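You operate a simulated robot arm through the tools that you are given. There is no shell and no other tool.

You are at the controls of a simulated robot arm. One attempt, no reset.

TASK
Rub the rust patch off the dark oblong tube, then oil that patch.
Fine: long orange pad for the rust; press the round orange pad on the wide oil tin; put both pads back. A coat counts when it lies all over at full strength: go over it till it gets no stronger. What is to be rubbed or washed off counts as gone when no trace of it is left.

It is judged by the outcome, as a careful person would: the job done as asked, and still so three seconds after it is handed in. It fails if anything else is knocked over, pushed out of place, dropped, spilled or broken.

THE ROBOT
A 6-joint arm with a two-finger gripper, fixed in place. Base frame: the origin is at the foot of the arm, x ahead of it, y to its left, z up. Lengths are in mm, angles in rad, forces in N, time in s.
Its first joint turns from -2.897 to 2.897 rad. Payload 2.45 kg.
The TCP is the grasp point between the finger pads, 20 mm short of the fingertips. In the tool frame z runs along the fingers and y along their closing line. Largest opening 140 mm; the body of the gripper starts 168 mm behind the TCP.
Orientation is told as [roll, pitch, yaw] about the base's x, y, z axes, in that order, counted from this pose: with the fingers straight down and closing along the base's y, the tool's x points along the base's -x, its y along +y and its z along -z.

THE INTERFACE
- The arm moves only by the tool step_arm. Its argument "plan" is a list of rows, each a list of 7 numbers: the closure, from 0 (fully open) to 1 (shut), then the shift along the base's x, y, z in mm, then the turn, a rotation vector about the base's x, y, z in rad. In form: [[hand, dx, dy, dz, ax, ay, az], ...]. A call has 1 to 20 rows; each row is the pose to reach, as a shift and turn from the pose commanded when the call began. Each row takes 0.2 s and may step no farther than 50 mm and 0.15 rad from the row before; otherwise, or with a gripper value out of range, the whole call is refused. A pose out of reach is approached as far as the arm can. The call stops where the force on the tool passes 40 N (or 10 N more than at its start, if that is more) or the arm is blocked; 0.2 s more then pass. The fingers move at their own pace (about 45 mm/s each) and stop on an object; they squeeze with about 44 N. The grip force told is the motor's: it shows also when the fingers shut on nothing. Time passes only in rows, and 0.2 s behind the last, so rows that repeat a pose let the fingers close. It gives the time, the measured TCP pose, the force on the tool (base axes), the opening and the grip force at its end, in the units of the frame above (readings bear some noise), with the torque about the TCP (base axes, N m) and any sound that the robot's microphone picked up.
- Cameras (640 x 400 px; columns grow to the right, rows downward): "scene" is fixed at [220.3, 651.8, 1507.9]; the picture's right is [-0.38, -0.93, 0.00], its down [-0.42, 0.17, -0.89] and it looks along [0.83, -0.34, -0.45] (base axes); focal length 349 px, centre (320, 200). "wrist" rides on the gripper at [78, 11, -209] in the tool frame; the picture's right is [-0.14, 0.99, 0.00], its down [-0.92, -0.13, -0.37] and it looks along [-0.36, -0.05, 0.93] (tool axes); focal length 280 px, centre (320, 200).
- camera(camera): a new picture of that camera. It takes no simulated time.
- point_at(camera, pixels): for up to 12 pixels [column, row] of the newest picture of that camera ("zoom" is the newest enlarged one), the place [x, y, z] in the base frame of the surface seen there, good to about 2 mm. It takes no simulated time.
- enlarge(camera, box): a new picture of the part [left, top, right, bottom] of that camera's present view, enlarged. It takes no simulated time.
- sign_off(): hands the job in; it is judged then, once.

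Unless the task says otherwise, let go and move clear before handing in.

The tools are called after ">>>" as name(argument=value, ...) on one line, values as JSON. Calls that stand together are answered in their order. step_arm: Moves the arm, as the interface text tells. Its arguments: {"type":"object","properties":{"plan":{"type":"array","items":{"type":"array","items":{"type":"number"}}}},"required":["plan"]} The other tools are called the same way: camera (camera) takes a picture; point_at (camera, pixels) gives the place of the surface under pixels of a picture; enlarge (camera, box) takes an enlarged picture of a part of a camera's view; sign_off () hands the job in.

At the start:

```text
time: 0.0
tool_pos: [672.0, 59.3, 1243.7]
tcp_rot: [0.0, -0.002, -0.001]
ft_force: [-0.7, -0.6, 0.4]
moment: [0.03, 0.02, -0.04]
width: 140.2
grasp_force: 0.0
```

scene: 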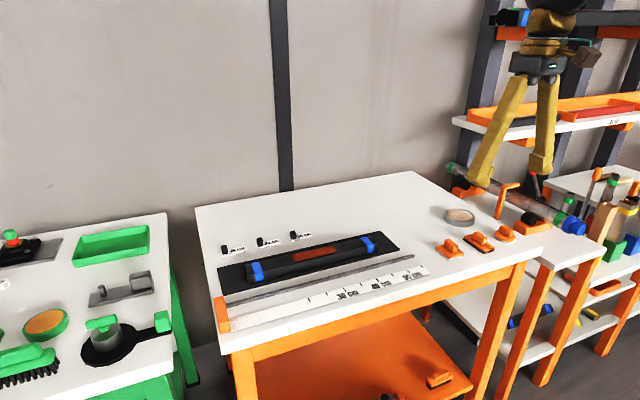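
wrist: 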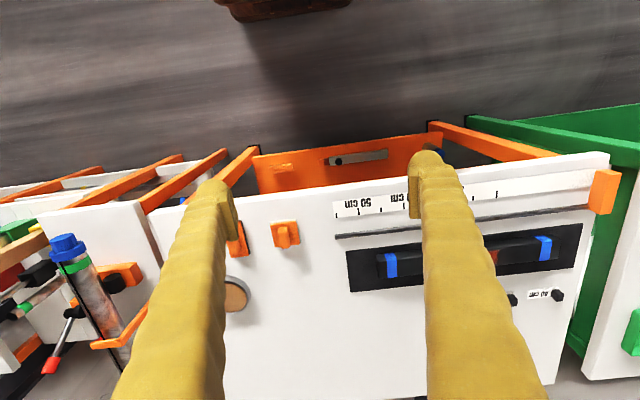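

The scene view shows the dark tube with its rust patch near (310,255), orange pads near (450,247), (478,240), (503,233) and a tin at (459,216). I'll enlarge these areas before moving.

>>> enlarge(camera="scene", box=[410, 190, 550, 278])

>>> enlarge(camera="scene", box=[200, 210, 440, 340])

>>> enlarge(camera="wrist", box=[200, 190, 340, 320])

```text
4.55 times, centred on (480, 234) of scene
```

zoom: 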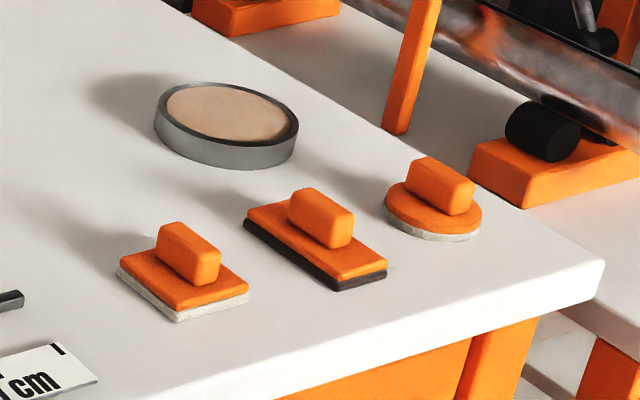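

```text
2.67 times, centred on (320, 275) of scene
```

zoom: 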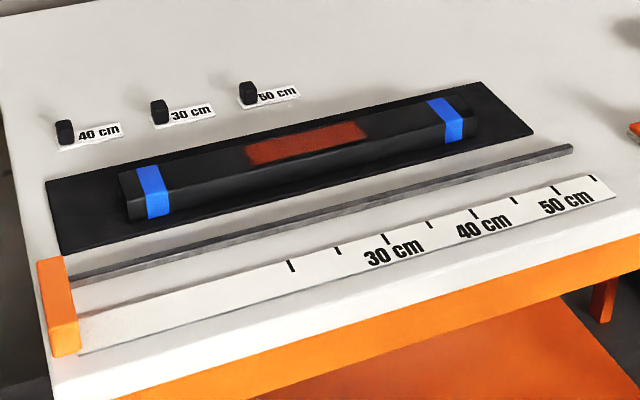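

```text
3.08 times, centred on (270, 255) of wrist
```

zoom: 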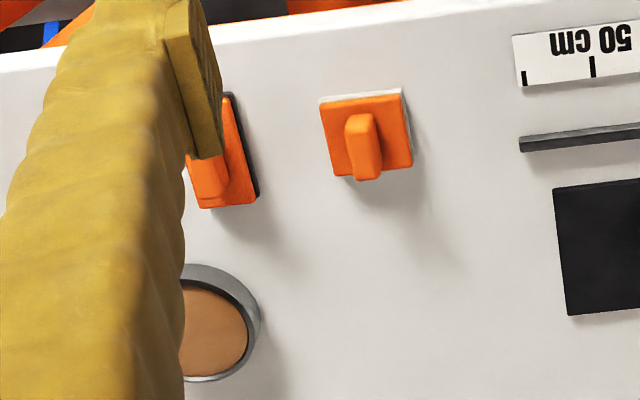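

The zoom shows three orange pads: a square felt one, a long one with a dark underside, and a round felt one, next to a wide tin. I'll measure them with the tube and look at the other tables too.

>>> enlarge(camera="scene", box=[0, 210, 190, 400])

>>> enlarge(camera="scene", box=[440, 120, 640, 300])

>>> camera(camera="scene")

>>> point_at(camera="scene", pixels=[[459, 215], [478, 233], [482, 237], [505, 230], [450, 243], [292, 257], [310, 254], [335, 249], [257, 272], [368, 243], [430, 225], [475, 250]])

```text
2.11 times, centred on (95, 305) of scene
```

zoom: 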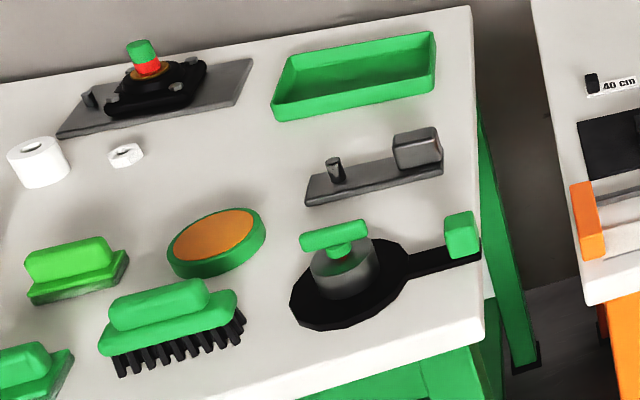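

```text
2.22 times, centred on (540, 210) of scene
```

zoom: 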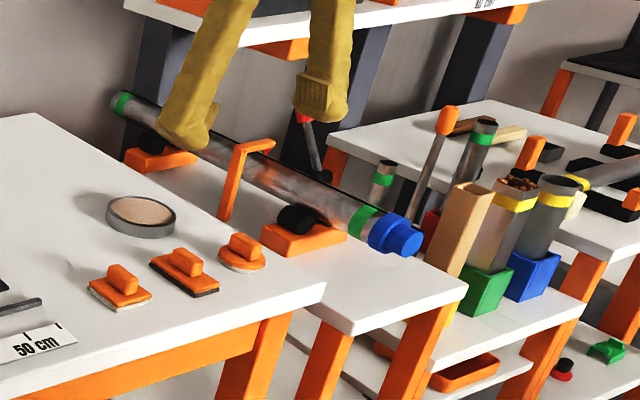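

```text
taken
```

scene: 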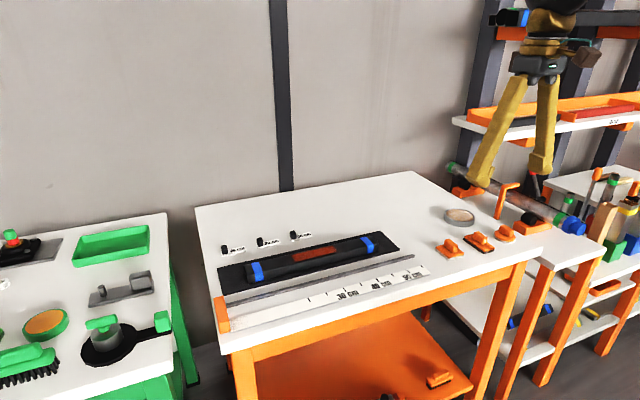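

```text
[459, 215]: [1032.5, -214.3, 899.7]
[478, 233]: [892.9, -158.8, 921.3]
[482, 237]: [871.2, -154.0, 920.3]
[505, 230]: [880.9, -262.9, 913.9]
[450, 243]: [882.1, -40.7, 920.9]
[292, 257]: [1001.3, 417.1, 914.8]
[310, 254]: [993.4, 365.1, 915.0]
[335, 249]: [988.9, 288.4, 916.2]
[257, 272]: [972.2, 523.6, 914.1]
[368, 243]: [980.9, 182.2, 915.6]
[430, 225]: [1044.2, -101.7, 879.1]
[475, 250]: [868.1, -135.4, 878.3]
```

The pads' handles and the tube lie about 920 mm high, and the rust and tin are at the edge of the arm's reach. I'll zoom closer on the rust patch and pads to measure their extents.

>>> enlarge(camera="scene", box=[280, 235, 350, 275])

>>> point_at(camera="scene", pixels=[[252, 262], [256, 281], [365, 236], [372, 250], [293, 252], [294, 258], [334, 246], [337, 250], [318, 260], [318, 268], [315, 274], [305, 244]])

```text
9.14 times, centred on (315, 255) of scene
```

zoom: 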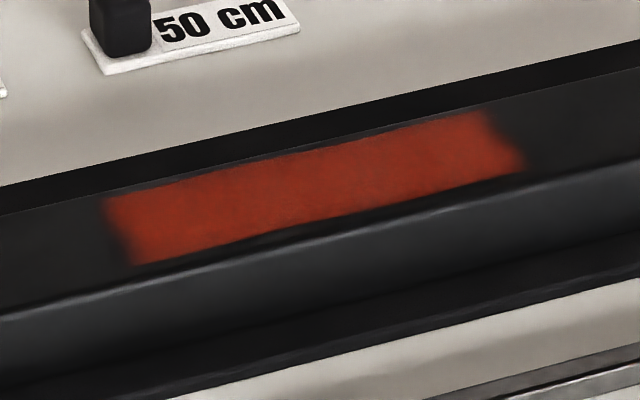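

```text
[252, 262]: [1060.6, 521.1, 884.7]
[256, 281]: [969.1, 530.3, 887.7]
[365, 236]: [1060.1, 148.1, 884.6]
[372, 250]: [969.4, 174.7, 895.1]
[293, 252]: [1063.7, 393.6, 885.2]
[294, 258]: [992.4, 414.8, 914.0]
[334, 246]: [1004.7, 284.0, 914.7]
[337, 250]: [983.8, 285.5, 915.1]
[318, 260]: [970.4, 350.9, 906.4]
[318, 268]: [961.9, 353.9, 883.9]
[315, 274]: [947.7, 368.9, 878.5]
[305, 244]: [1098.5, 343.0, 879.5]
```

>>> point_at(camera="zoom", pixels=[[105, 200], [135, 262], [480, 112], [520, 165], [300, 150], [310, 228], [290, 240], [290, 258], [290, 275], [300, 310], [312, 195], [350, 142]])

>>> enlarge(camera="scene", box=[430, 200, 520, 260])

```text
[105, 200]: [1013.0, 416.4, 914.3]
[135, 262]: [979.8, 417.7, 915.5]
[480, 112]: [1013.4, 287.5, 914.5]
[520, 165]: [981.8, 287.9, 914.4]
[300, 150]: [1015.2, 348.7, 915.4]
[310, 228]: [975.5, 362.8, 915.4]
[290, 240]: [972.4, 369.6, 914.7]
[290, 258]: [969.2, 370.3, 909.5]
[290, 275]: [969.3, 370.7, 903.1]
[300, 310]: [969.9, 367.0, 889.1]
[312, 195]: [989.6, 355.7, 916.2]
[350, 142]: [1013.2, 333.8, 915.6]
```

```text
6.67 times, centred on (475, 230) of scene
```

zoom: 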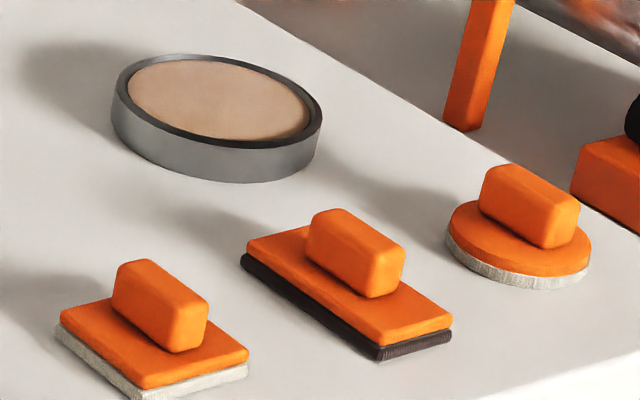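

The rust lies on the tube's top, about x 976–1015, y 287–417, z 915. Now measuring the pads and tin in the zoom.

>>> point_at(camera="zoom", pixels=[[245, 245], [382, 342], [450, 325], [312, 222], [345, 212], [402, 250], [365, 285], [305, 300], [378, 355], [372, 292], [310, 250], [282, 272]])

>>> point_at(camera="zoom", pixels=[[487, 178], [510, 167], [575, 205], [545, 240], [452, 215], [590, 245], [520, 270], [480, 275], [540, 285], [475, 240], [585, 270], [455, 240]])

>>> point_at(camera="zoom", pixels=[[130, 95], [305, 120], [200, 62], [240, 138], [220, 100], [115, 90], [320, 110], [200, 165], [205, 57], [250, 145], [175, 90], [270, 115]])

```text
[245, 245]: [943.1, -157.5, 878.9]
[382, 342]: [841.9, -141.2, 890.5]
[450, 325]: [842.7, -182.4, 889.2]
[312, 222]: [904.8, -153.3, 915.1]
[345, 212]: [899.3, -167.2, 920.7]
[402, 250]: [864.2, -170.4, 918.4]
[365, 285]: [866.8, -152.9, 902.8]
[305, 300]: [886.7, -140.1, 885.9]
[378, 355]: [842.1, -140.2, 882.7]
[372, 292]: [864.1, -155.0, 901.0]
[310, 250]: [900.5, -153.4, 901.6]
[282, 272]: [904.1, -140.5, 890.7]
```

```text
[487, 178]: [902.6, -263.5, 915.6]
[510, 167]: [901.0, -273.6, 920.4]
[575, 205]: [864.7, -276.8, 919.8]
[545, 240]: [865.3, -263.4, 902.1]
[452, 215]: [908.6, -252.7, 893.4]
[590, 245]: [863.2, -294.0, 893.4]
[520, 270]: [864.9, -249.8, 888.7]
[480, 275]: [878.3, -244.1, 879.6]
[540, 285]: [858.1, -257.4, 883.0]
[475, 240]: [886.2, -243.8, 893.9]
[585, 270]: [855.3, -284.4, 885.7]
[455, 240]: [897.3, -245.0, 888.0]
```

```text
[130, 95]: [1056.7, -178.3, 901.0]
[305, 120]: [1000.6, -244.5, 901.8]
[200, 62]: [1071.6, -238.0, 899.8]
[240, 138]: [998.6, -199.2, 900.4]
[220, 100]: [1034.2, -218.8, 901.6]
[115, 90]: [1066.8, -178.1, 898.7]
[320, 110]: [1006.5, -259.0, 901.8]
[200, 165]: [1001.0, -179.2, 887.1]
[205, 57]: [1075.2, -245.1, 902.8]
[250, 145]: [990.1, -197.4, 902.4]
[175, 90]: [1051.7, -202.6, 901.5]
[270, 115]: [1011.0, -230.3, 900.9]
```

Long pad: handle about 40×18 mm centred near (884,-162), top 921, plate top ~892. Round pad handle centre ~(884,-270), tin centre ~(1033,-218). Next I test the reach straight down, high above the rust.

>>> step_arm(plan=[[0, 27, 24, -17, 0, 0, 0], [0, 54, 49, -34, 0, 0, 0], [0, 81, 73, -50, 0, 0, 0], [0, 108, 98, -67, 0, 0, 0], [0, 135, 122, -84, 0, 0, 0], [0, 162, 147, -100, 0, 0, 0], [0, 188, 171, -117, 0, 0, 0], [0, 215, 195, -134, 0, 0, 0], [0, 242, 220, -150, 0, 0, 0], [0, 269, 244, -167, 0, 0, 0], [0, 296, 269, -184, 0, 0, 0], [0, 323, 293, -200, 0, 0, 0], [0, 323, 293, -200, 0, 0, 0]])

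>>> camera(camera="scene")

>>> camera(camera="wrist")

```text
time: 2.8
tool_pos: [994.7, 351.9, 1042.9]
tcp_rot: [0.001, -0.002, 0.0]
ft_force: [1.2, -0.3, -0.3]
moment: [-0.02, -0.02, 0.0]
width: 139.9
grasp_force: 0.1
```

```text
taken
```

scene: 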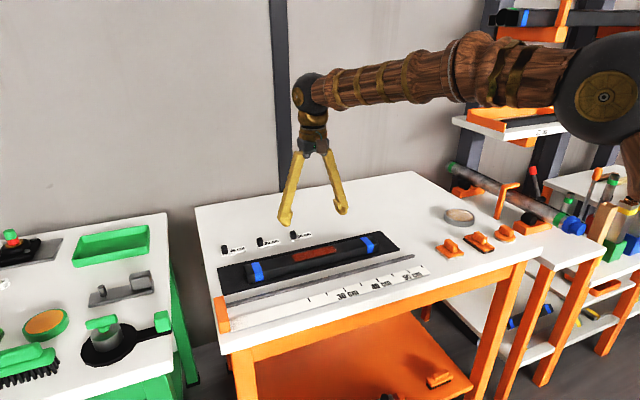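

```text
taken
```

wrist: 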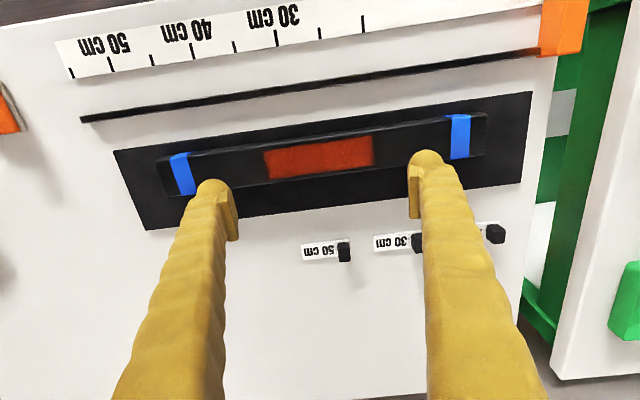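

It reached (995,352,1043) with the tool straight down. I'll test going down to working height, z≈958, which still leaves the tips about 23 mm above the tube.

>>> step_arm(plan=[[0, 0, 0, -30, 0, 0, 0], [0, 0, 0, -60, 0, 0, 0], [0, 0, 0, -85, 0, 0, 0], [0, 0, 0, -85, 0, 0, 0]])

```text
time: 3.8
tool_pos: [994.4, 352.4, 959.3]
tcp_rot: [0.0, -0.002, -0.001]
ft_force: [0.2, -0.3, 0.0]
moment: [-0.02, -0.01, -0.01]
width: 140.1
grasp_force: 0.0
```

It reached z 959 there without tilt. Now I check the far end of the stroke at y≈425, then I'll come back up.

>>> step_arm(plan=[[0, 0, 25, 0, 0, 0, 0], [0, 2, 50, -3, 0, 0, 0], [0, 2, 73, -3, 0, 0, 0], [0, 2, 73, -3, 0, 0, 0]])

>>> enlarge(camera="wrist", box=[150, 80, 400, 236])

```text
time: 4.8
tool_pos: [994.0, 425.8, 955.4]
tcp_rot: [0.0, -0.003, -0.001]
ft_force: [-0.8, 0.2, 0.5]
moment: [0.0, -0.01, 0.01]
width: 139.6
grasp_force: 0.0
```

```text
2.56 times, centred on (275, 158) of wrist
```

zoom: 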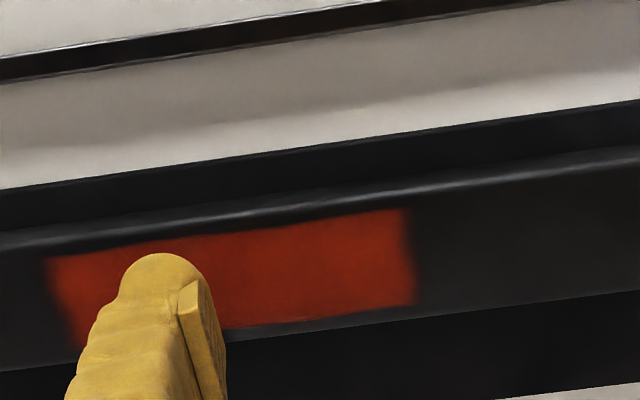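

Reach is adequate at about r=1080. I'll lift and travel to above the long pad at (884,-161), partly closing so the fingers don't reach the neighbouring pads.

>>> step_arm(plan=[[0, 0, 0, 40, 0, 0, 0], [0, 0, 0, 80, 0, 0, 0], [0, -9, -45, 85, 0, 0, 0], [0, -18, -90, 85, 0, 0, 0], [0.57, -27, -135, 85, 0, 0, 0], [0.57, -36, -180, 85, 0, 0, 0], [0.57, -45, -225, 85, 0, 0, 0], [0.57, -54, -270, 85, 0, 0, 0], [0.57, -63, -315, 85, 0, 0, 0], [0.57, -72, -360, 85, 0, 0, 0], [0.57, -81, -405, 85, 0, 0, 0], [0.57, -90, -450, 85, 0, 0, 0], [0.57, -99, -495, 85, 0, 0, 0], [0.57, -108, -540, 85, 0, 0, 0], [0.57, -113, -587, 85, 0, 0, 0], [0.57, -113, -587, 45, 0, 0, 0], [0.57, -113, -587, 45, 0, 0, 0]])

>>> camera(camera="wrist")

>>> camera(camera="scene")

```text
time: 8.4
tool_pos: [884.2, -160.9, 1000.5]
tcp_rot: [-0.001, -0.003, 0.001]
ft_force: [-0.2, 0.6, 0.8]
moment: [-0.02, 0.01, 0.0]
width: 60.3
grasp_force: 0.0
```

```text
taken
```

wrist: 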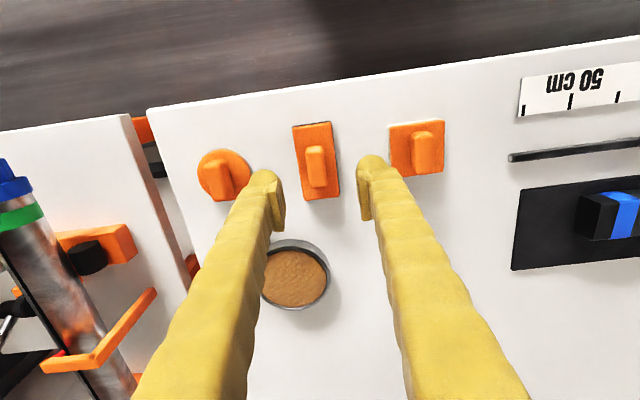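

```text
taken
```

scene: 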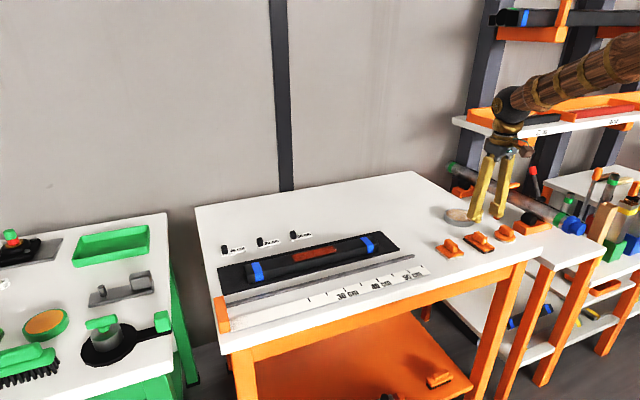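

I'm above the long pad, which shows at (317,163). I'll zoom and measure its handle and orientation.

>>> enlarge(camera="wrist", box=[190, 110, 350, 210])

>>> point_at(camera="wrist", pixels=[[308, 150], [321, 148], [310, 180], [325, 179], [294, 128], [331, 123], [304, 197], [339, 193], [316, 165]])

```text
4.00 times, centred on (270, 160) of wrist
```

zoom: 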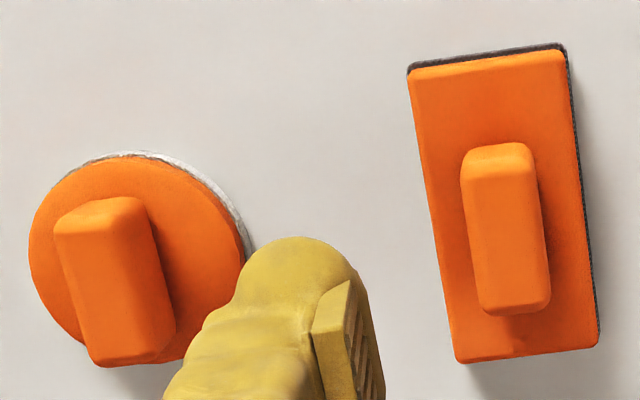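

```text
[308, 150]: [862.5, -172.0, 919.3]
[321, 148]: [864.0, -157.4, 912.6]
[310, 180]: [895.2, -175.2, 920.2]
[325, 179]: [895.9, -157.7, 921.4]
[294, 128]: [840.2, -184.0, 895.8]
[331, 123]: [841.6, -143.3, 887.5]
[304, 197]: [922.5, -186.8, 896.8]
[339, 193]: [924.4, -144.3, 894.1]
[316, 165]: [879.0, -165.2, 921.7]
```

>>> point_at(camera="zoom", pixels=[[470, 155], [530, 150], [485, 305], [545, 300], [500, 225], [412, 75], [562, 55], [460, 358], [595, 342], [530, 345], [440, 220], [565, 200]])

```text
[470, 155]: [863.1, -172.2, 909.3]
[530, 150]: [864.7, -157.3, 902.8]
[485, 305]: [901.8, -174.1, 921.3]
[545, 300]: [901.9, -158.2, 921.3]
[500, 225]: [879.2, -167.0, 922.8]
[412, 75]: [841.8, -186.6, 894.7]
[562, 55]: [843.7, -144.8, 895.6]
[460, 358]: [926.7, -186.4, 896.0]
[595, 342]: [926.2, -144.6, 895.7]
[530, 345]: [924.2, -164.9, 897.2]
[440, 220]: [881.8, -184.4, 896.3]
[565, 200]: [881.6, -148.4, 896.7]
```

The handle is centred at about (883,-164), its top at 921.5 and the plate at 896, with yaw ≈ 0. I'll shift 3 mm in y, go down to TCP z≈919 and close.

>>> step_arm(plan=[[0.57, -1, -3, -30, 0, 0, 0], [0.57, -1, -3, -60, 0, 0, 0], [0.57, -1, -3, -75, 0, 0, 0], [0.57, -1, -3, -82, 0, 0, 0], [0.57, -1, -3, -82, 0, 0, 0]])

>>> enlarge(camera="wrist", box=[190, 80, 430, 230])

>>> enlarge(camera="scene", box=[420, 190, 530, 265])

```text
time: 9.6
tool_pos: [882.3, -164.4, 917.5]
tcp_rot: [0.001, -0.003, 0.0]
ft_force: [-0.7, 0.2, 0.4]
moment: [-0.02, 0.01, -0.02]
width: 60.3
grasp_force: 0.1
```

```text
2.67 times, centred on (310, 155) of wrist
```

zoom: 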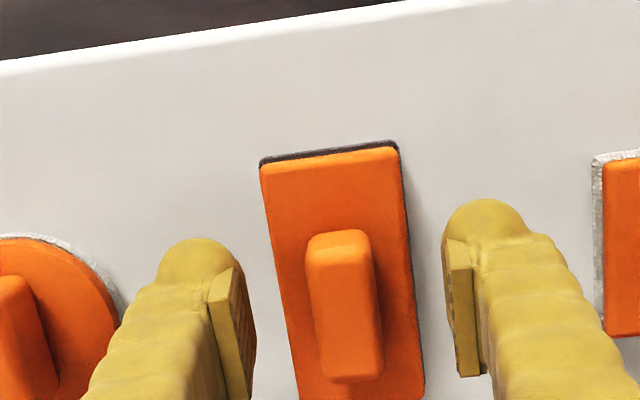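

```text
5.33 times, centred on (475, 228) of scene
```

zoom: 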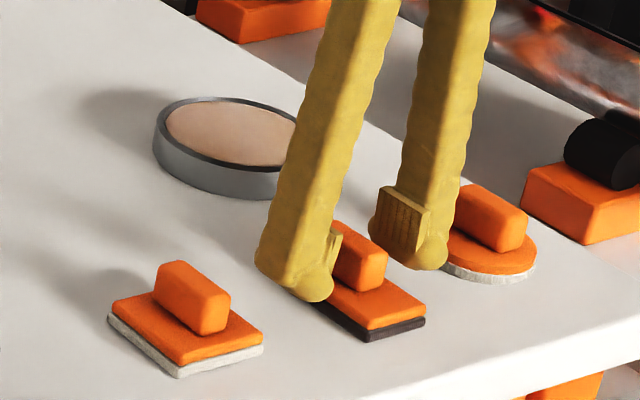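

The handle sits between the fingers, so I'm closing on it.

>>> step_arm(plan=[[0.8, 0, -1, 0, 0, 0, 0], [1, 0, -1, 0, 0, 0, 0], [1, 0, -1, 0, 0, 0, 0], [1, 0, -1, 0, 0, 0, 0], [1, 0, -1, 0, 0, 0, 0]])

>>> enlarge(camera="wrist", box=[190, 80, 430, 230])

```text
time: 10.8
tool_pos: [883.2, -164.7, 917.6]
tcp_rot: [0.0, -0.003, 0.0]
ft_force: [-0.5, -0.5, 0.3]
moment: [0.01, 0.01, -0.01]
width: 18.3
grasp_force: 43.1
```

```text
2.67 times, centred on (310, 155) of wrist
```

zoom: 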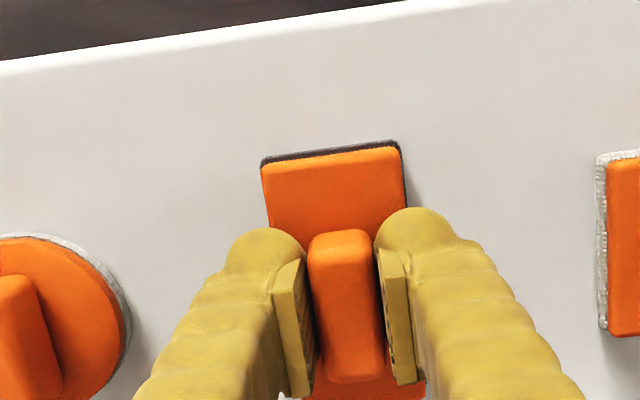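

The grip is firm at 18.3 mm. I'll lift the pad and carry it to above the rust's near end at (995,312), keeping it high.

>>> step_arm(plan=[[1, 0, 0, 20, 0, 0, 0], [1, 0, 0, 60, 0, 0, 0], [1, 0, 0, 95, 0, 0, 0], [1, 10, 43, 95, 0, 0, 0], [1, 20, 86, 95, 0, 0, 0], [1, 30, 129, 95, 0, 0, 0], [1, 40, 173, 95, 0, 0, 0], [1, 50, 216, 95, 0, 0, 0], [1, 60, 259, 95, 0, 0, 0], [1, 70, 302, 95, 0, 0, 0], [1, 80, 346, 95, 0, 0, 0], [1, 90, 389, 95, 0, 0, 0], [1, 100, 433, 95, 0, 0, 0], [1, 112, 477, 95, 0, 0, 0], [1, 112, 477, 65, 0, 0, 0], [1, 112, 477, 65, 0, 0, 0]])

>>> camera(camera="wrist")

>>> camera(camera="scene")

```text
time: 14.2
tool_pos: [993.3, 311.8, 982.5]
tcp_rot: [0.002, -0.002, 0.0]
ft_force: [-0.2, 0.7, -0.4]
moment: [-0.01, -0.01, -0.01]
width: 0.0
grasp_force: 29.5
```

```text
taken
```

wrist: 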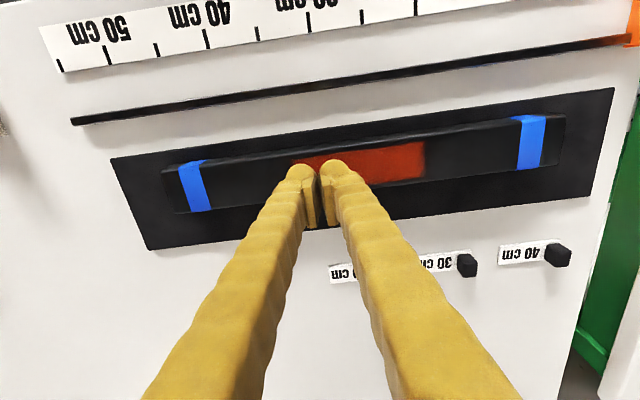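

```text
taken
```

scene: 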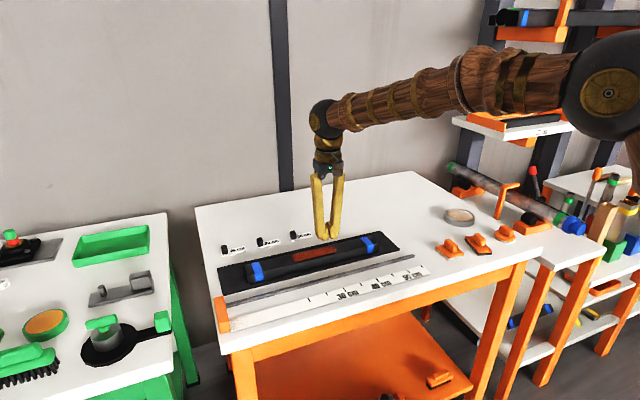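

The fingers are at width 0, so the pad slipped out; it appears still near (478,240). I'll zoom in to see where and how it lies.

>>> enlarge(camera="scene", box=[420, 195, 530, 270])

```text
5.33 times, centred on (475, 232) of scene
```

zoom: 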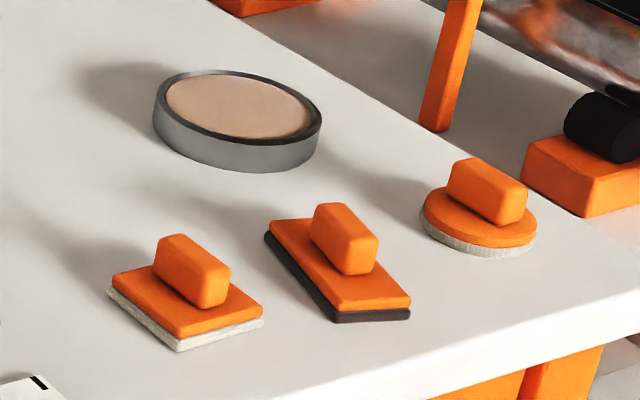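

The long pad is upright on the table, turned a little. I'll measure its pose before grasping again, deeper this time, with a slow checked lift.

>>> point_at(camera="zoom", pixels=[[335, 308], [408, 298], [272, 225], [313, 212], [318, 225], [345, 268], [378, 240], [345, 207], [372, 268], [333, 320], [268, 238], [347, 238]])

>>> step_arm(plan=[[0.57, 0, 0, 25, 0, 0, 0], [0.57, -9, -44, 25, 0, 0, 0], [0.57, -18, -88, 25, 0, 0, 0], [0.57, -27, -132, 25, 0, 0, 0], [0.57, -36, -176, 25, 0, 0, 0], [0.57, -45, -220, 25, 0, 0, 0], [0.57, -54, -264, 25, 0, 0, 0], [0.57, -63, -308, 25, 0, 0, 0], [0.57, -72, -352, 25, 0, 0, 0], [0.57, -82, -396, 25, 0, 0, 0], [0.57, -94, -440, 25, 0, 0, 0], [0.57, -112, -477, 25, 0, 0, 0], [0.57, -112, -477, 25, 0, 0, 0]])

>>> camera(camera="wrist")

>>> enlarge(camera="wrist", box=[190, 110, 430, 260])

```text
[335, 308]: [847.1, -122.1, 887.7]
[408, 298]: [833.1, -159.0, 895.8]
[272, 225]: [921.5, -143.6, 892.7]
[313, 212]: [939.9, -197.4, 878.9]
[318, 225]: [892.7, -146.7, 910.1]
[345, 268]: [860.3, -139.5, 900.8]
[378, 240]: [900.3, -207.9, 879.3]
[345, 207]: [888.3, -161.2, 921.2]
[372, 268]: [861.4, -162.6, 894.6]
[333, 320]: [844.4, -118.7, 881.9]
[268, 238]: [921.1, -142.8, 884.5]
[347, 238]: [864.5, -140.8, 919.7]
```

```text
time: 17.0
tool_pos: [883.1, -165.6, 1009.3]
tcp_rot: [-0.001, -0.003, -0.001]
ft_force: [0.8, 1.1, 0.3]
moment: [0.01, 0.01, 0.02]
width: 60.1
grasp_force: 0.0
```

```text
taken
```

wrist: 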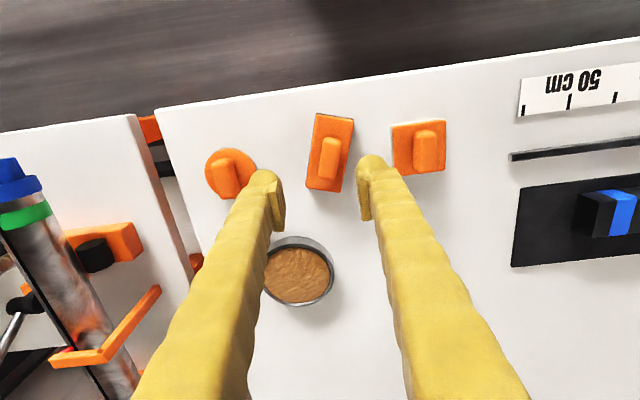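

```text
2.67 times, centred on (310, 185) of wrist
```

zoom: 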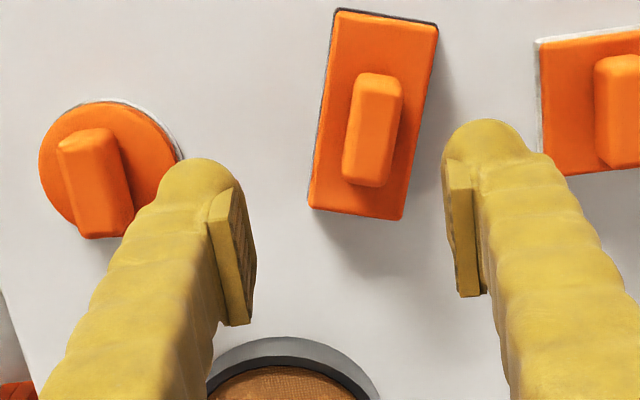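

The long pad has turned roughly 0.3 rad and moved about 15 mm. I'll measure its corners from this zoom.

>>> point_at(camera="zoom", pixels=[[337, 18], [434, 32], [313, 203], [402, 213], [360, 80], [400, 88], [345, 178], [386, 184], [372, 130], [338, 120], [412, 140]])

```text
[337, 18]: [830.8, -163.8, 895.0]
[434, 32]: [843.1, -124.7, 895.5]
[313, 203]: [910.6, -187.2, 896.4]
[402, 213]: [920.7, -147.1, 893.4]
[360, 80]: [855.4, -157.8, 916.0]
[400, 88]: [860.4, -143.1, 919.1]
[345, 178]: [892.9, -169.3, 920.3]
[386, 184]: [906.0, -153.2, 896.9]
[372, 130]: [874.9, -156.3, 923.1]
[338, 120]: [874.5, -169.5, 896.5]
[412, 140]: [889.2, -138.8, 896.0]
```

The pad is now centred at (876.5,-156), turned -0.283 rad. I'll match that yaw, go down to about 917 and look before closing.

>>> step_arm(plan=[[0.57, -3, 5, -5, 0, 0, -0.14], [0.57, -6.5, 9.7, -10, 0, 0, -0.283], [0.57, -6.5, 9.7, -40, 0, 0, -0.283], [0.57, -6.5, 9.7, -70, 0, 0, -0.283], [0.57, -6.5, 9.7, -82, 0, 0, -0.283], [0.57, -6.5, 9.7, -88, 0, 0, -0.283], [0.57, -6.5, 9.7, -88, 0, 0, -0.283]])

>>> enlarge(camera="wrist", box=[190, 80, 430, 230])

>>> enlarge(camera="scene", box=[440, 205, 520, 260])

```text
time: 18.6
tool_pos: [877.1, -156.3, 919.8]
tcp_rot: [-0.002, 0.0, -0.283]
ft_force: [-0.4, 0.1, 0.6]
moment: [0.01, -0.03, -0.01]
width: 60.2
grasp_force: 0.1
```

```text
2.67 times, centred on (310, 155) of wrist
```

zoom: 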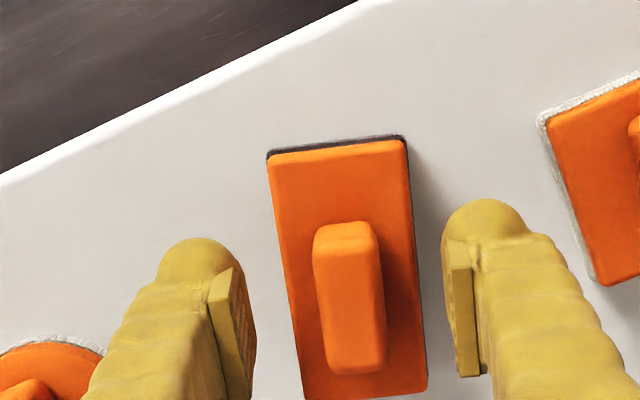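

```text
7.27 times, centred on (480, 232) of scene
```

zoom: 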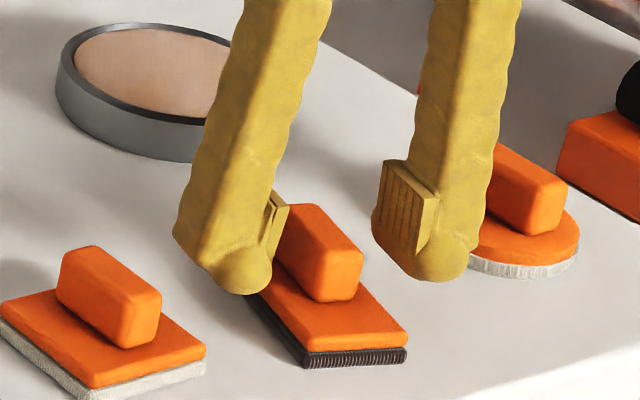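

The handle is centred and aligned. I'll check the fingertip heights against the plate before going lower.

>>> point_at(camera="zoom", pixels=[[240, 285], [440, 274], [430, 245], [385, 238], [425, 190], [272, 262], [320, 250], [310, 320], [245, 265], [440, 260]])

```text
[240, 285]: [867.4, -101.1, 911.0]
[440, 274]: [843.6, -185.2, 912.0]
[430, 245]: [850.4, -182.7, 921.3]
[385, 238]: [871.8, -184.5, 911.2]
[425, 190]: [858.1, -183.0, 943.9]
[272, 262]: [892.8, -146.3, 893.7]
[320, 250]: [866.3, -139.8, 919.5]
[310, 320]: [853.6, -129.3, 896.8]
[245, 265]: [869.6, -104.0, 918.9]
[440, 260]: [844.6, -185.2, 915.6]
```

The grip plates' lower edge lies around z 911, so the first grasp only had the top of the handle. I'll close to about 36 mm opening and descend a little at a time, watching the force and tip heights.

>>> step_arm(plan=[[0.74, 0, 0, 0, 0, 0, 0], [0.74, 0, 0, 0, 0, 0, 0], [0.74, 0, 0, -2, 0, 0, 0], [0.74, 0, 0, -4, 0, 0, 0], [0.74, 0, 0, -4, 0, 0, 0]])

>>> enlarge(camera="scene", box=[455, 210, 511, 245])

>>> enlarge(camera="wrist", box=[230, 100, 390, 210])

```text
time: 19.8
tool_pos: [875.3, -155.6, 916.5]
tcp_rot: [0.0, -0.001, -0.282]
ft_force: [-0.3, -0.4, 0.0]
moment: [-0.04, 0.04, -0.02]
width: 36.4
grasp_force: 0.1
```

```text
11.43 times, centred on (483, 228) of scene
```

zoom: 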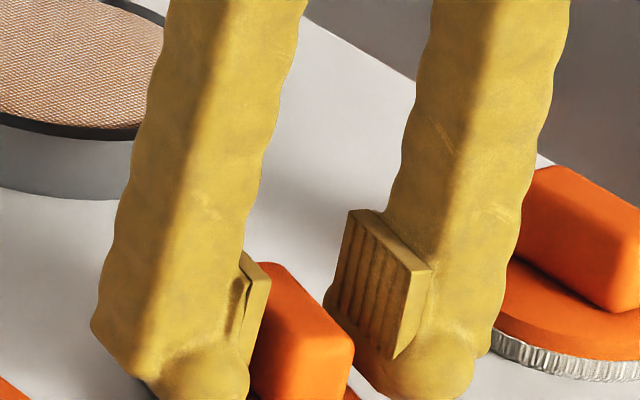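

```text
3.64 times, centred on (310, 155) of wrist
```

zoom: 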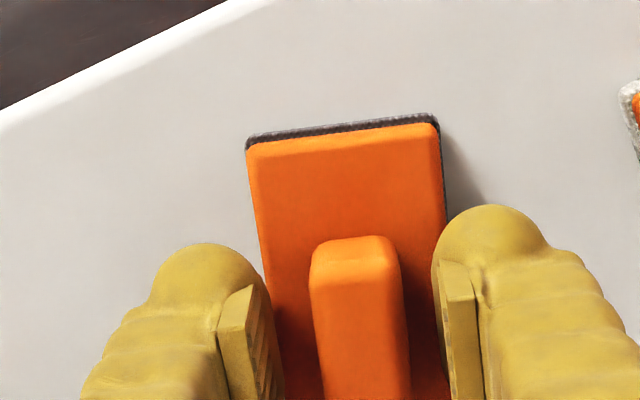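

No contact yet. I'll measure the plate edges, tip and handle in this zoom.

>>> point_at(camera="zoom", pixels=[[150, 300], [365, 245], [340, 300]])

>>> enlarge(camera="scene", box=[455, 215, 511, 250])

>>> point_at(camera="zoom", pixels=[[388, 298], [425, 218], [335, 252], [345, 165], [430, 330], [200, 330], [200, 340], [340, 275], [330, 335], [430, 300], [240, 290], [265, 225]])

```text
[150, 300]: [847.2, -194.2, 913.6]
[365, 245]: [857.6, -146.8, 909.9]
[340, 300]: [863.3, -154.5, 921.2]
```

```text
11.43 times, centred on (483, 232) of scene
```

zoom: 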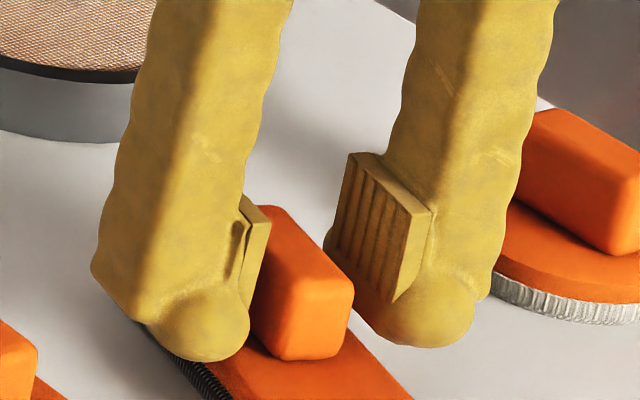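

```text
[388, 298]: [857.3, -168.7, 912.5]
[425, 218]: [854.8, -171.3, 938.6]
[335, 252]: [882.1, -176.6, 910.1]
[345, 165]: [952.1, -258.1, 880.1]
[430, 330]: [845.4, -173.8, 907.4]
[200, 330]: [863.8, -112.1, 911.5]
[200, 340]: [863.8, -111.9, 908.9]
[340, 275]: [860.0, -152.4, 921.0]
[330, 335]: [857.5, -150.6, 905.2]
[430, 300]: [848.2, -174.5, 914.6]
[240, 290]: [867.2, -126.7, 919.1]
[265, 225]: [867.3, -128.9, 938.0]
```

The grip plates' lower edge is about 5 mm under the TCP, so I need to go lower. I'll lower in small steps until the tips just touch the pad's plate.

>>> step_arm(plan=[[0.74, 0.5, 0, -1, 0, 0, 0], [0.74, 0.5, 0, -2, 0, 0, 0], [0.74, 0.5, 0, -2, 0, 0, 0]])

>>> enlarge(camera="scene", box=[455, 215, 511, 250])

```text
time: 20.6
tool_pos: [876.0, -156.0, 914.1]
tcp_rot: [-0.001, -0.002, -0.282]
ft_force: [-0.3, -0.1, 2.9]
moment: [0.06, 0.0, 0.0]
width: 36.5
grasp_force: 0.0
```

```text
11.43 times, centred on (483, 232) of scene
```

zoom: 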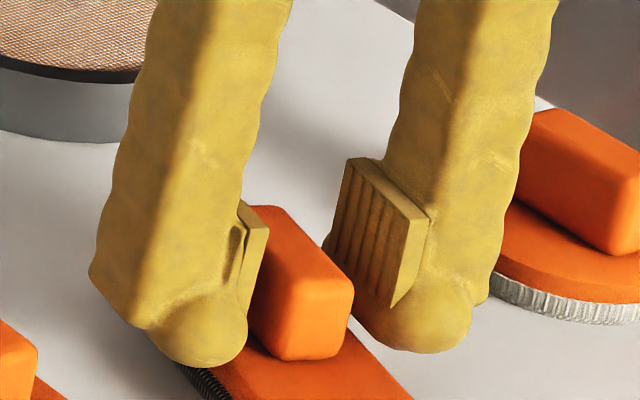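

Contact with the pad's plate starts at TCP ≈914.3 (2.9 N). I'll ease up slightly, close fully, then lift by just 3 mm to test.

>>> step_arm(plan=[[0.74, 0, 0, 0.6, 0, 0, 0], [1, 0, 0, 0.6, 0, 0, 0], [1, 0, 0, 0.6, 0, 0, 0], [1, 0, 0, 0.6, 0, 0, 0], [1, 0, 0, 0.6, 0, 0, 0], [1, 0, 0, 0.6, 0, 0, 0]])

>>> enlarge(camera="scene", box=[455, 215, 511, 250])

>>> enlarge(camera="wrist", box=[230, 100, 390, 210])

```text
time: 22.0
tool_pos: [876.3, -156.8, 915.1]
tcp_rot: [0.0, -0.001, -0.282]
ft_force: [2.8, 0.3, 26.8]
moment: [0.03, -0.03, -0.18]
width: 18.4
grasp_force: 43.6
```

```text
11.43 times, centred on (483, 232) of scene
```

zoom: 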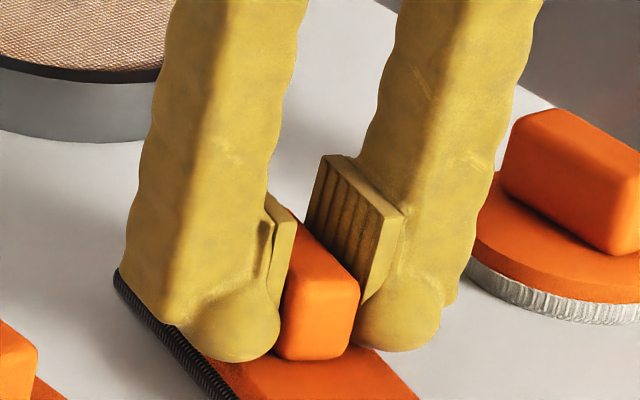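

```text
3.64 times, centred on (310, 155) of wrist
```

zoom: 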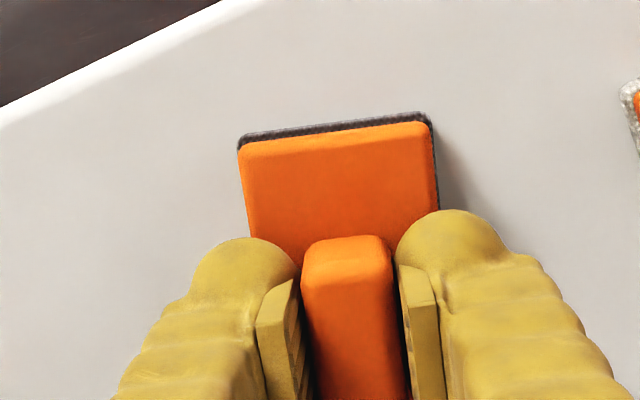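

The tips are now pressing the plate with 27 N, since they swing lower as they close. I'll ease up by about 1 mm and read the force, then go on slowly.

>>> step_arm(plan=[[1, 0, 0, 0.5, 0, 0, 0], [1, 0, 0, 1, 0, 0, 0], [1, 0, 0, 1, 0, 0, 0]])

```text
time: 22.8
tool_pos: [876.9, -156.5, 917.1]
tcp_rot: [0.001, 0.001, -0.284]
ft_force: [9.0, -1.5, 11.5]
moment: [-0.02, -0.21, -0.09]
width: 18.2
grasp_force: 43.3
```

The force drops to 11 N. I'll keep lifting slowly in 1 mm steps.

>>> step_arm(plan=[[1, 0, 0, 0.7, 0, 0, 0], [1, 0, 0, 1.4, 0, 0, 0], [1, 0, 0, 2, 0, 0, 0], [1, 0, 0, 2, 0, 0, 0]])

>>> enlarge(camera="scene", box=[455, 215, 511, 250])

```text
time: 23.8
tool_pos: [875.6, -155.5, 917.6]
tcp_rot: [0.0, 0.001, -0.283]
ft_force: [-0.5, 0.6, -0.5]
moment: [0.01, -0.01, 0.0]
width: 18.2
grasp_force: 43.5
```

```text
11.43 times, centred on (483, 232) of scene
```

zoom: 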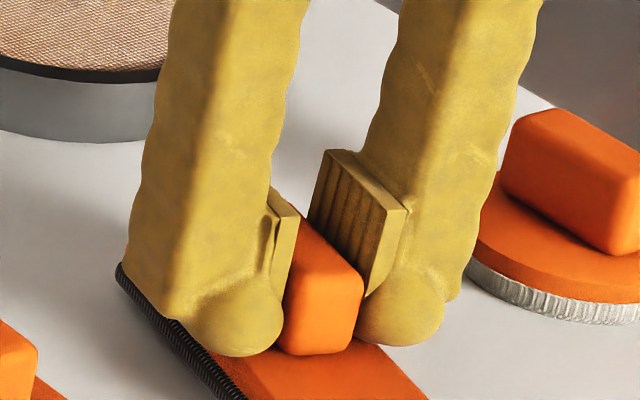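

The force is near zero and the grip holds. I'll lift 10 mm slowly and see whether the pad comes along.

>>> step_arm(plan=[[1, 0, 0, 1.5, 0, 0, 0], [1, 0, 0, 3, 0, 0, 0], [1, 0, 0, 5, 0, 0, 0], [1, 0, 0, 7.5, 0, 0, 0], [1, 0, 0, 10, 0, 0, 0], [1, 0, 0, 10, 0, 0, 0]])

>>> enlarge(camera="scene", box=[440, 200, 520, 250])

```text
time: 25.2
tool_pos: [875.5, -157.3, 928.5]
tcp_rot: [-0.001, -0.001, -0.282]
ft_force: [-0.4, -0.2, -0.5]
moment: [-0.02, 0.0, 0.02]
width: 18.2
grasp_force: 43.8
```

```text
8.00 times, centred on (480, 225) of scene
```

zoom: 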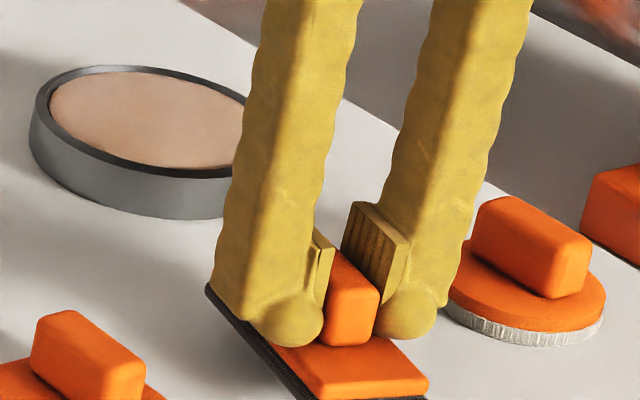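

The pad comes up with the gripper. I'll lift further at a gentle pace and turn the yaw back to zero.

>>> step_arm(plan=[[1, 0, 0, 5, 0, 0, 0], [1, 0, 0, 14, 0, 0, 0], [1, 0, 0, 26, 0, 0, 0], [1, 0, 0, 38, 0, 0, 0], [1, 0, 0, 50, 0, 0, 0], [1, 0, 0, 60, 0, 0, 0], [1, 0, 0, 68, 0, 0, 0], [1, 0, 0, 72, 0, 0, 0.04], [1, 0, 0, 72, 0, 0, 0.1], [1, 0, 0, 72, 0, 0, 0.16], [1, 0, 0, 72, 0, 0, 0.22], [1, 0, 0, 72, 0, 0, 0.26], [1, 0, 0, 72, 0, 0, 0.283], [1, 0, 0, 72, 0, 0, 0.283]])

>>> enlarge(camera="wrist", box=[190, 80, 430, 230])

>>> enlarge(camera="scene", box=[440, 180, 540, 245])

```text
time: 28.2
tool_pos: [875.7, -156.1, 999.4]
tcp_rot: [0.0, -0.002, 0.0]
ft_force: [-0.1, -0.1, -0.7]
moment: [0.0, -0.02, -0.02]
width: 18.4
grasp_force: 43.6
```

```text
2.67 times, centred on (310, 155) of wrist
```

zoom: 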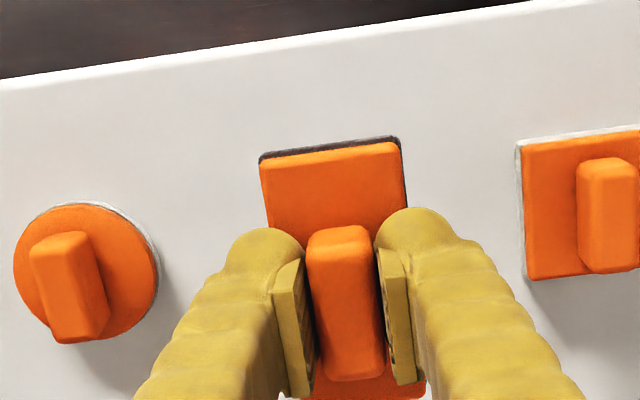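

```text
6.15 times, centred on (490, 212) of scene
```

zoom: 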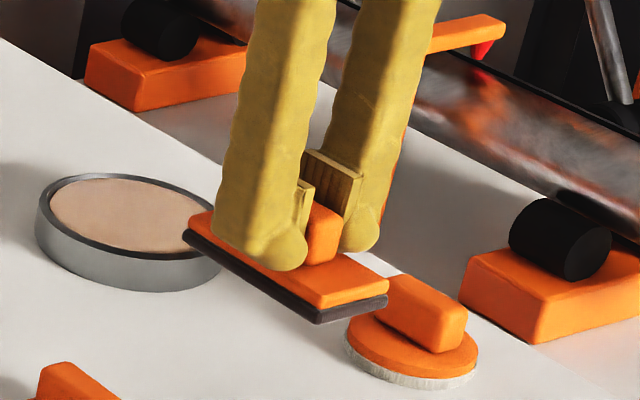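

The pad is held well and level. I'll carry it to above the rust's near end at about 27 mm per row.

>>> step_arm(plan=[[1, 2, 8, 0, 0, 0, 0], [1, 6, 26, 0, 0, 0, 0], [1, 13, 52, 0, 0, 0, 0], [1, 20, 80, 0, 0, 0, 0], [1, 27, 108, 0, 0, 0, 0], [1, 34, 136, 0, 0, 0, 0], [1, 41, 164, 0, 0, 0, 0], [1, 48, 192, 0, 0, 0, 0], [1, 55, 220, 0, 0, 0, 0], [1, 62, 248, 0, 0, 0, 0], [1, 69, 276, 0, 0, 0, 0], [1, 76, 304, 0, 0, 0, 0], [1, 83, 332, 0, 0, 0, 0], [1, 90, 360, 0, 0, 0, 0], [1, 97, 388, 0, 0, 0, 0], [1, 104, 416, 0, 0, 0, 0], [1, 111, 442, 0, 0, 0, 0], [1, 116, 460, 0, 0, 0, 0], [1, 118, 468, 0, 0, 0, 0], [1, 118, 468, 0, 0, 0, 0]])

>>> enlarge(camera="scene", box=[260, 190, 400, 278])

>>> camera(camera="wrist")

```text
time: 32.4
tool_pos: [994.7, 311.8, 998.6]
tcp_rot: [-0.002, -0.002, 0.0]
ft_force: [-0.2, -0.1, -0.3]
moment: [-0.02, 0.0, -0.03]
width: 18.3
grasp_force: 43.3
```

```text
4.55 times, centred on (330, 234) of scene
```

zoom: 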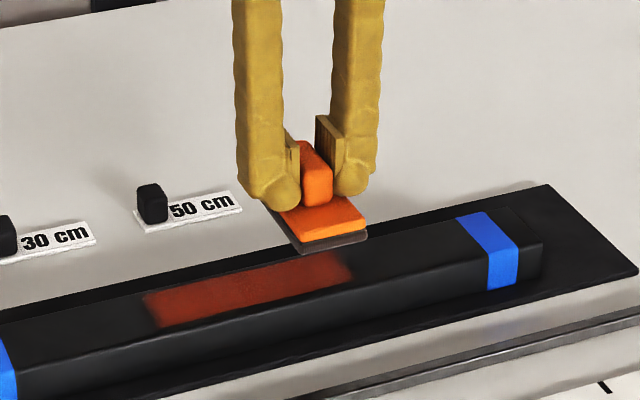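

```text
taken
```

wrist: 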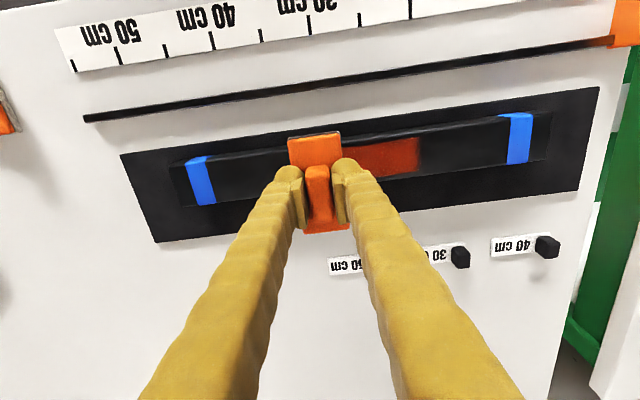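

The pad is above the rust's near end. I'll descend to about 957 and then feel for contact in 1 mm steps.

>>> step_arm(plan=[[1, 0, 0, -10, 0, 0, 0], [1, 0, 0, -22, 0, 0, 0], [1, 0, 0, -33, 0, 0, 0], [1, 0, 0, -40, 0, 0, 0], [1, 0, 0, -43, 0, 0, 0], [1, 0, 0, -43, 0, 0, 0]])

```text
time: 33.8
tool_pos: [993.4, 311.8, 956.0]
tcp_rot: [-0.002, -0.001, 0.0]
ft_force: [-0.5, 0.7, -0.8]
moment: [0.02, 0.0, -0.01]
width: 18.1
grasp_force: 43.4
```

>>> step_arm(plan=[[1, 0, 0, -1, 0, 0, 0], [1, 0, 0, -2, 0, 0, 0], [1, 0, 0, -3, 0, 0, 0], [1, 0, 0, -3, 0, 0, 0]])

```text
time: 34.8
tool_pos: [995.5, 312.1, 953.9]
tcp_rot: [0.0, -0.002, 0.002]
ft_force: [-0.1, -0.2, -0.5]
moment: [0.02, -0.01, -0.02]
width: 18.3
grasp_force: 43.4
```

Still no contact at 954, so I'll continue in 0.7 mm steps.

>>> step_arm(plan=[[1, 0, 0, -0.7, 0, 0, 0], [1, 0, 0, -1.4, 0, 0, 0], [1, 0, 0, -1.4, 0, 0, 0]])

```text
time: 35.6
tool_pos: [994.1, 312.3, 952.7]
tcp_rot: [0.002, -0.001, 0.0]
ft_force: [-0.4, 0.3, 0.2]
moment: [0.04, 0.01, 0.02]
width: 18.4
grasp_force: 43.3
```

>>> step_arm(plan=[[1, 0, 0, -0.7, 0, 0, 0], [1, 0, 0, -1.4, 0, 0, 0], [1, 0, 0, -1.4, 0, 0, 0]])

>>> enlarge(camera="scene", box=[290, 220, 370, 270])

```text
time: 36.4
tool_pos: [993.9, 311.1, 951.9]
tcp_rot: [0.0, -0.001, 0.0]
ft_force: [-2.2, -0.5, 11.4]
moment: [0.05, 0.18, 0.01]
width: 17.9
grasp_force: 44.2
```

```text
8.00 times, centred on (330, 245) of scene
```

zoom: 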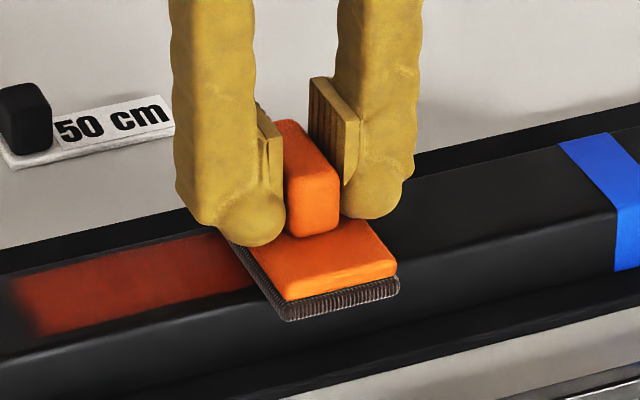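

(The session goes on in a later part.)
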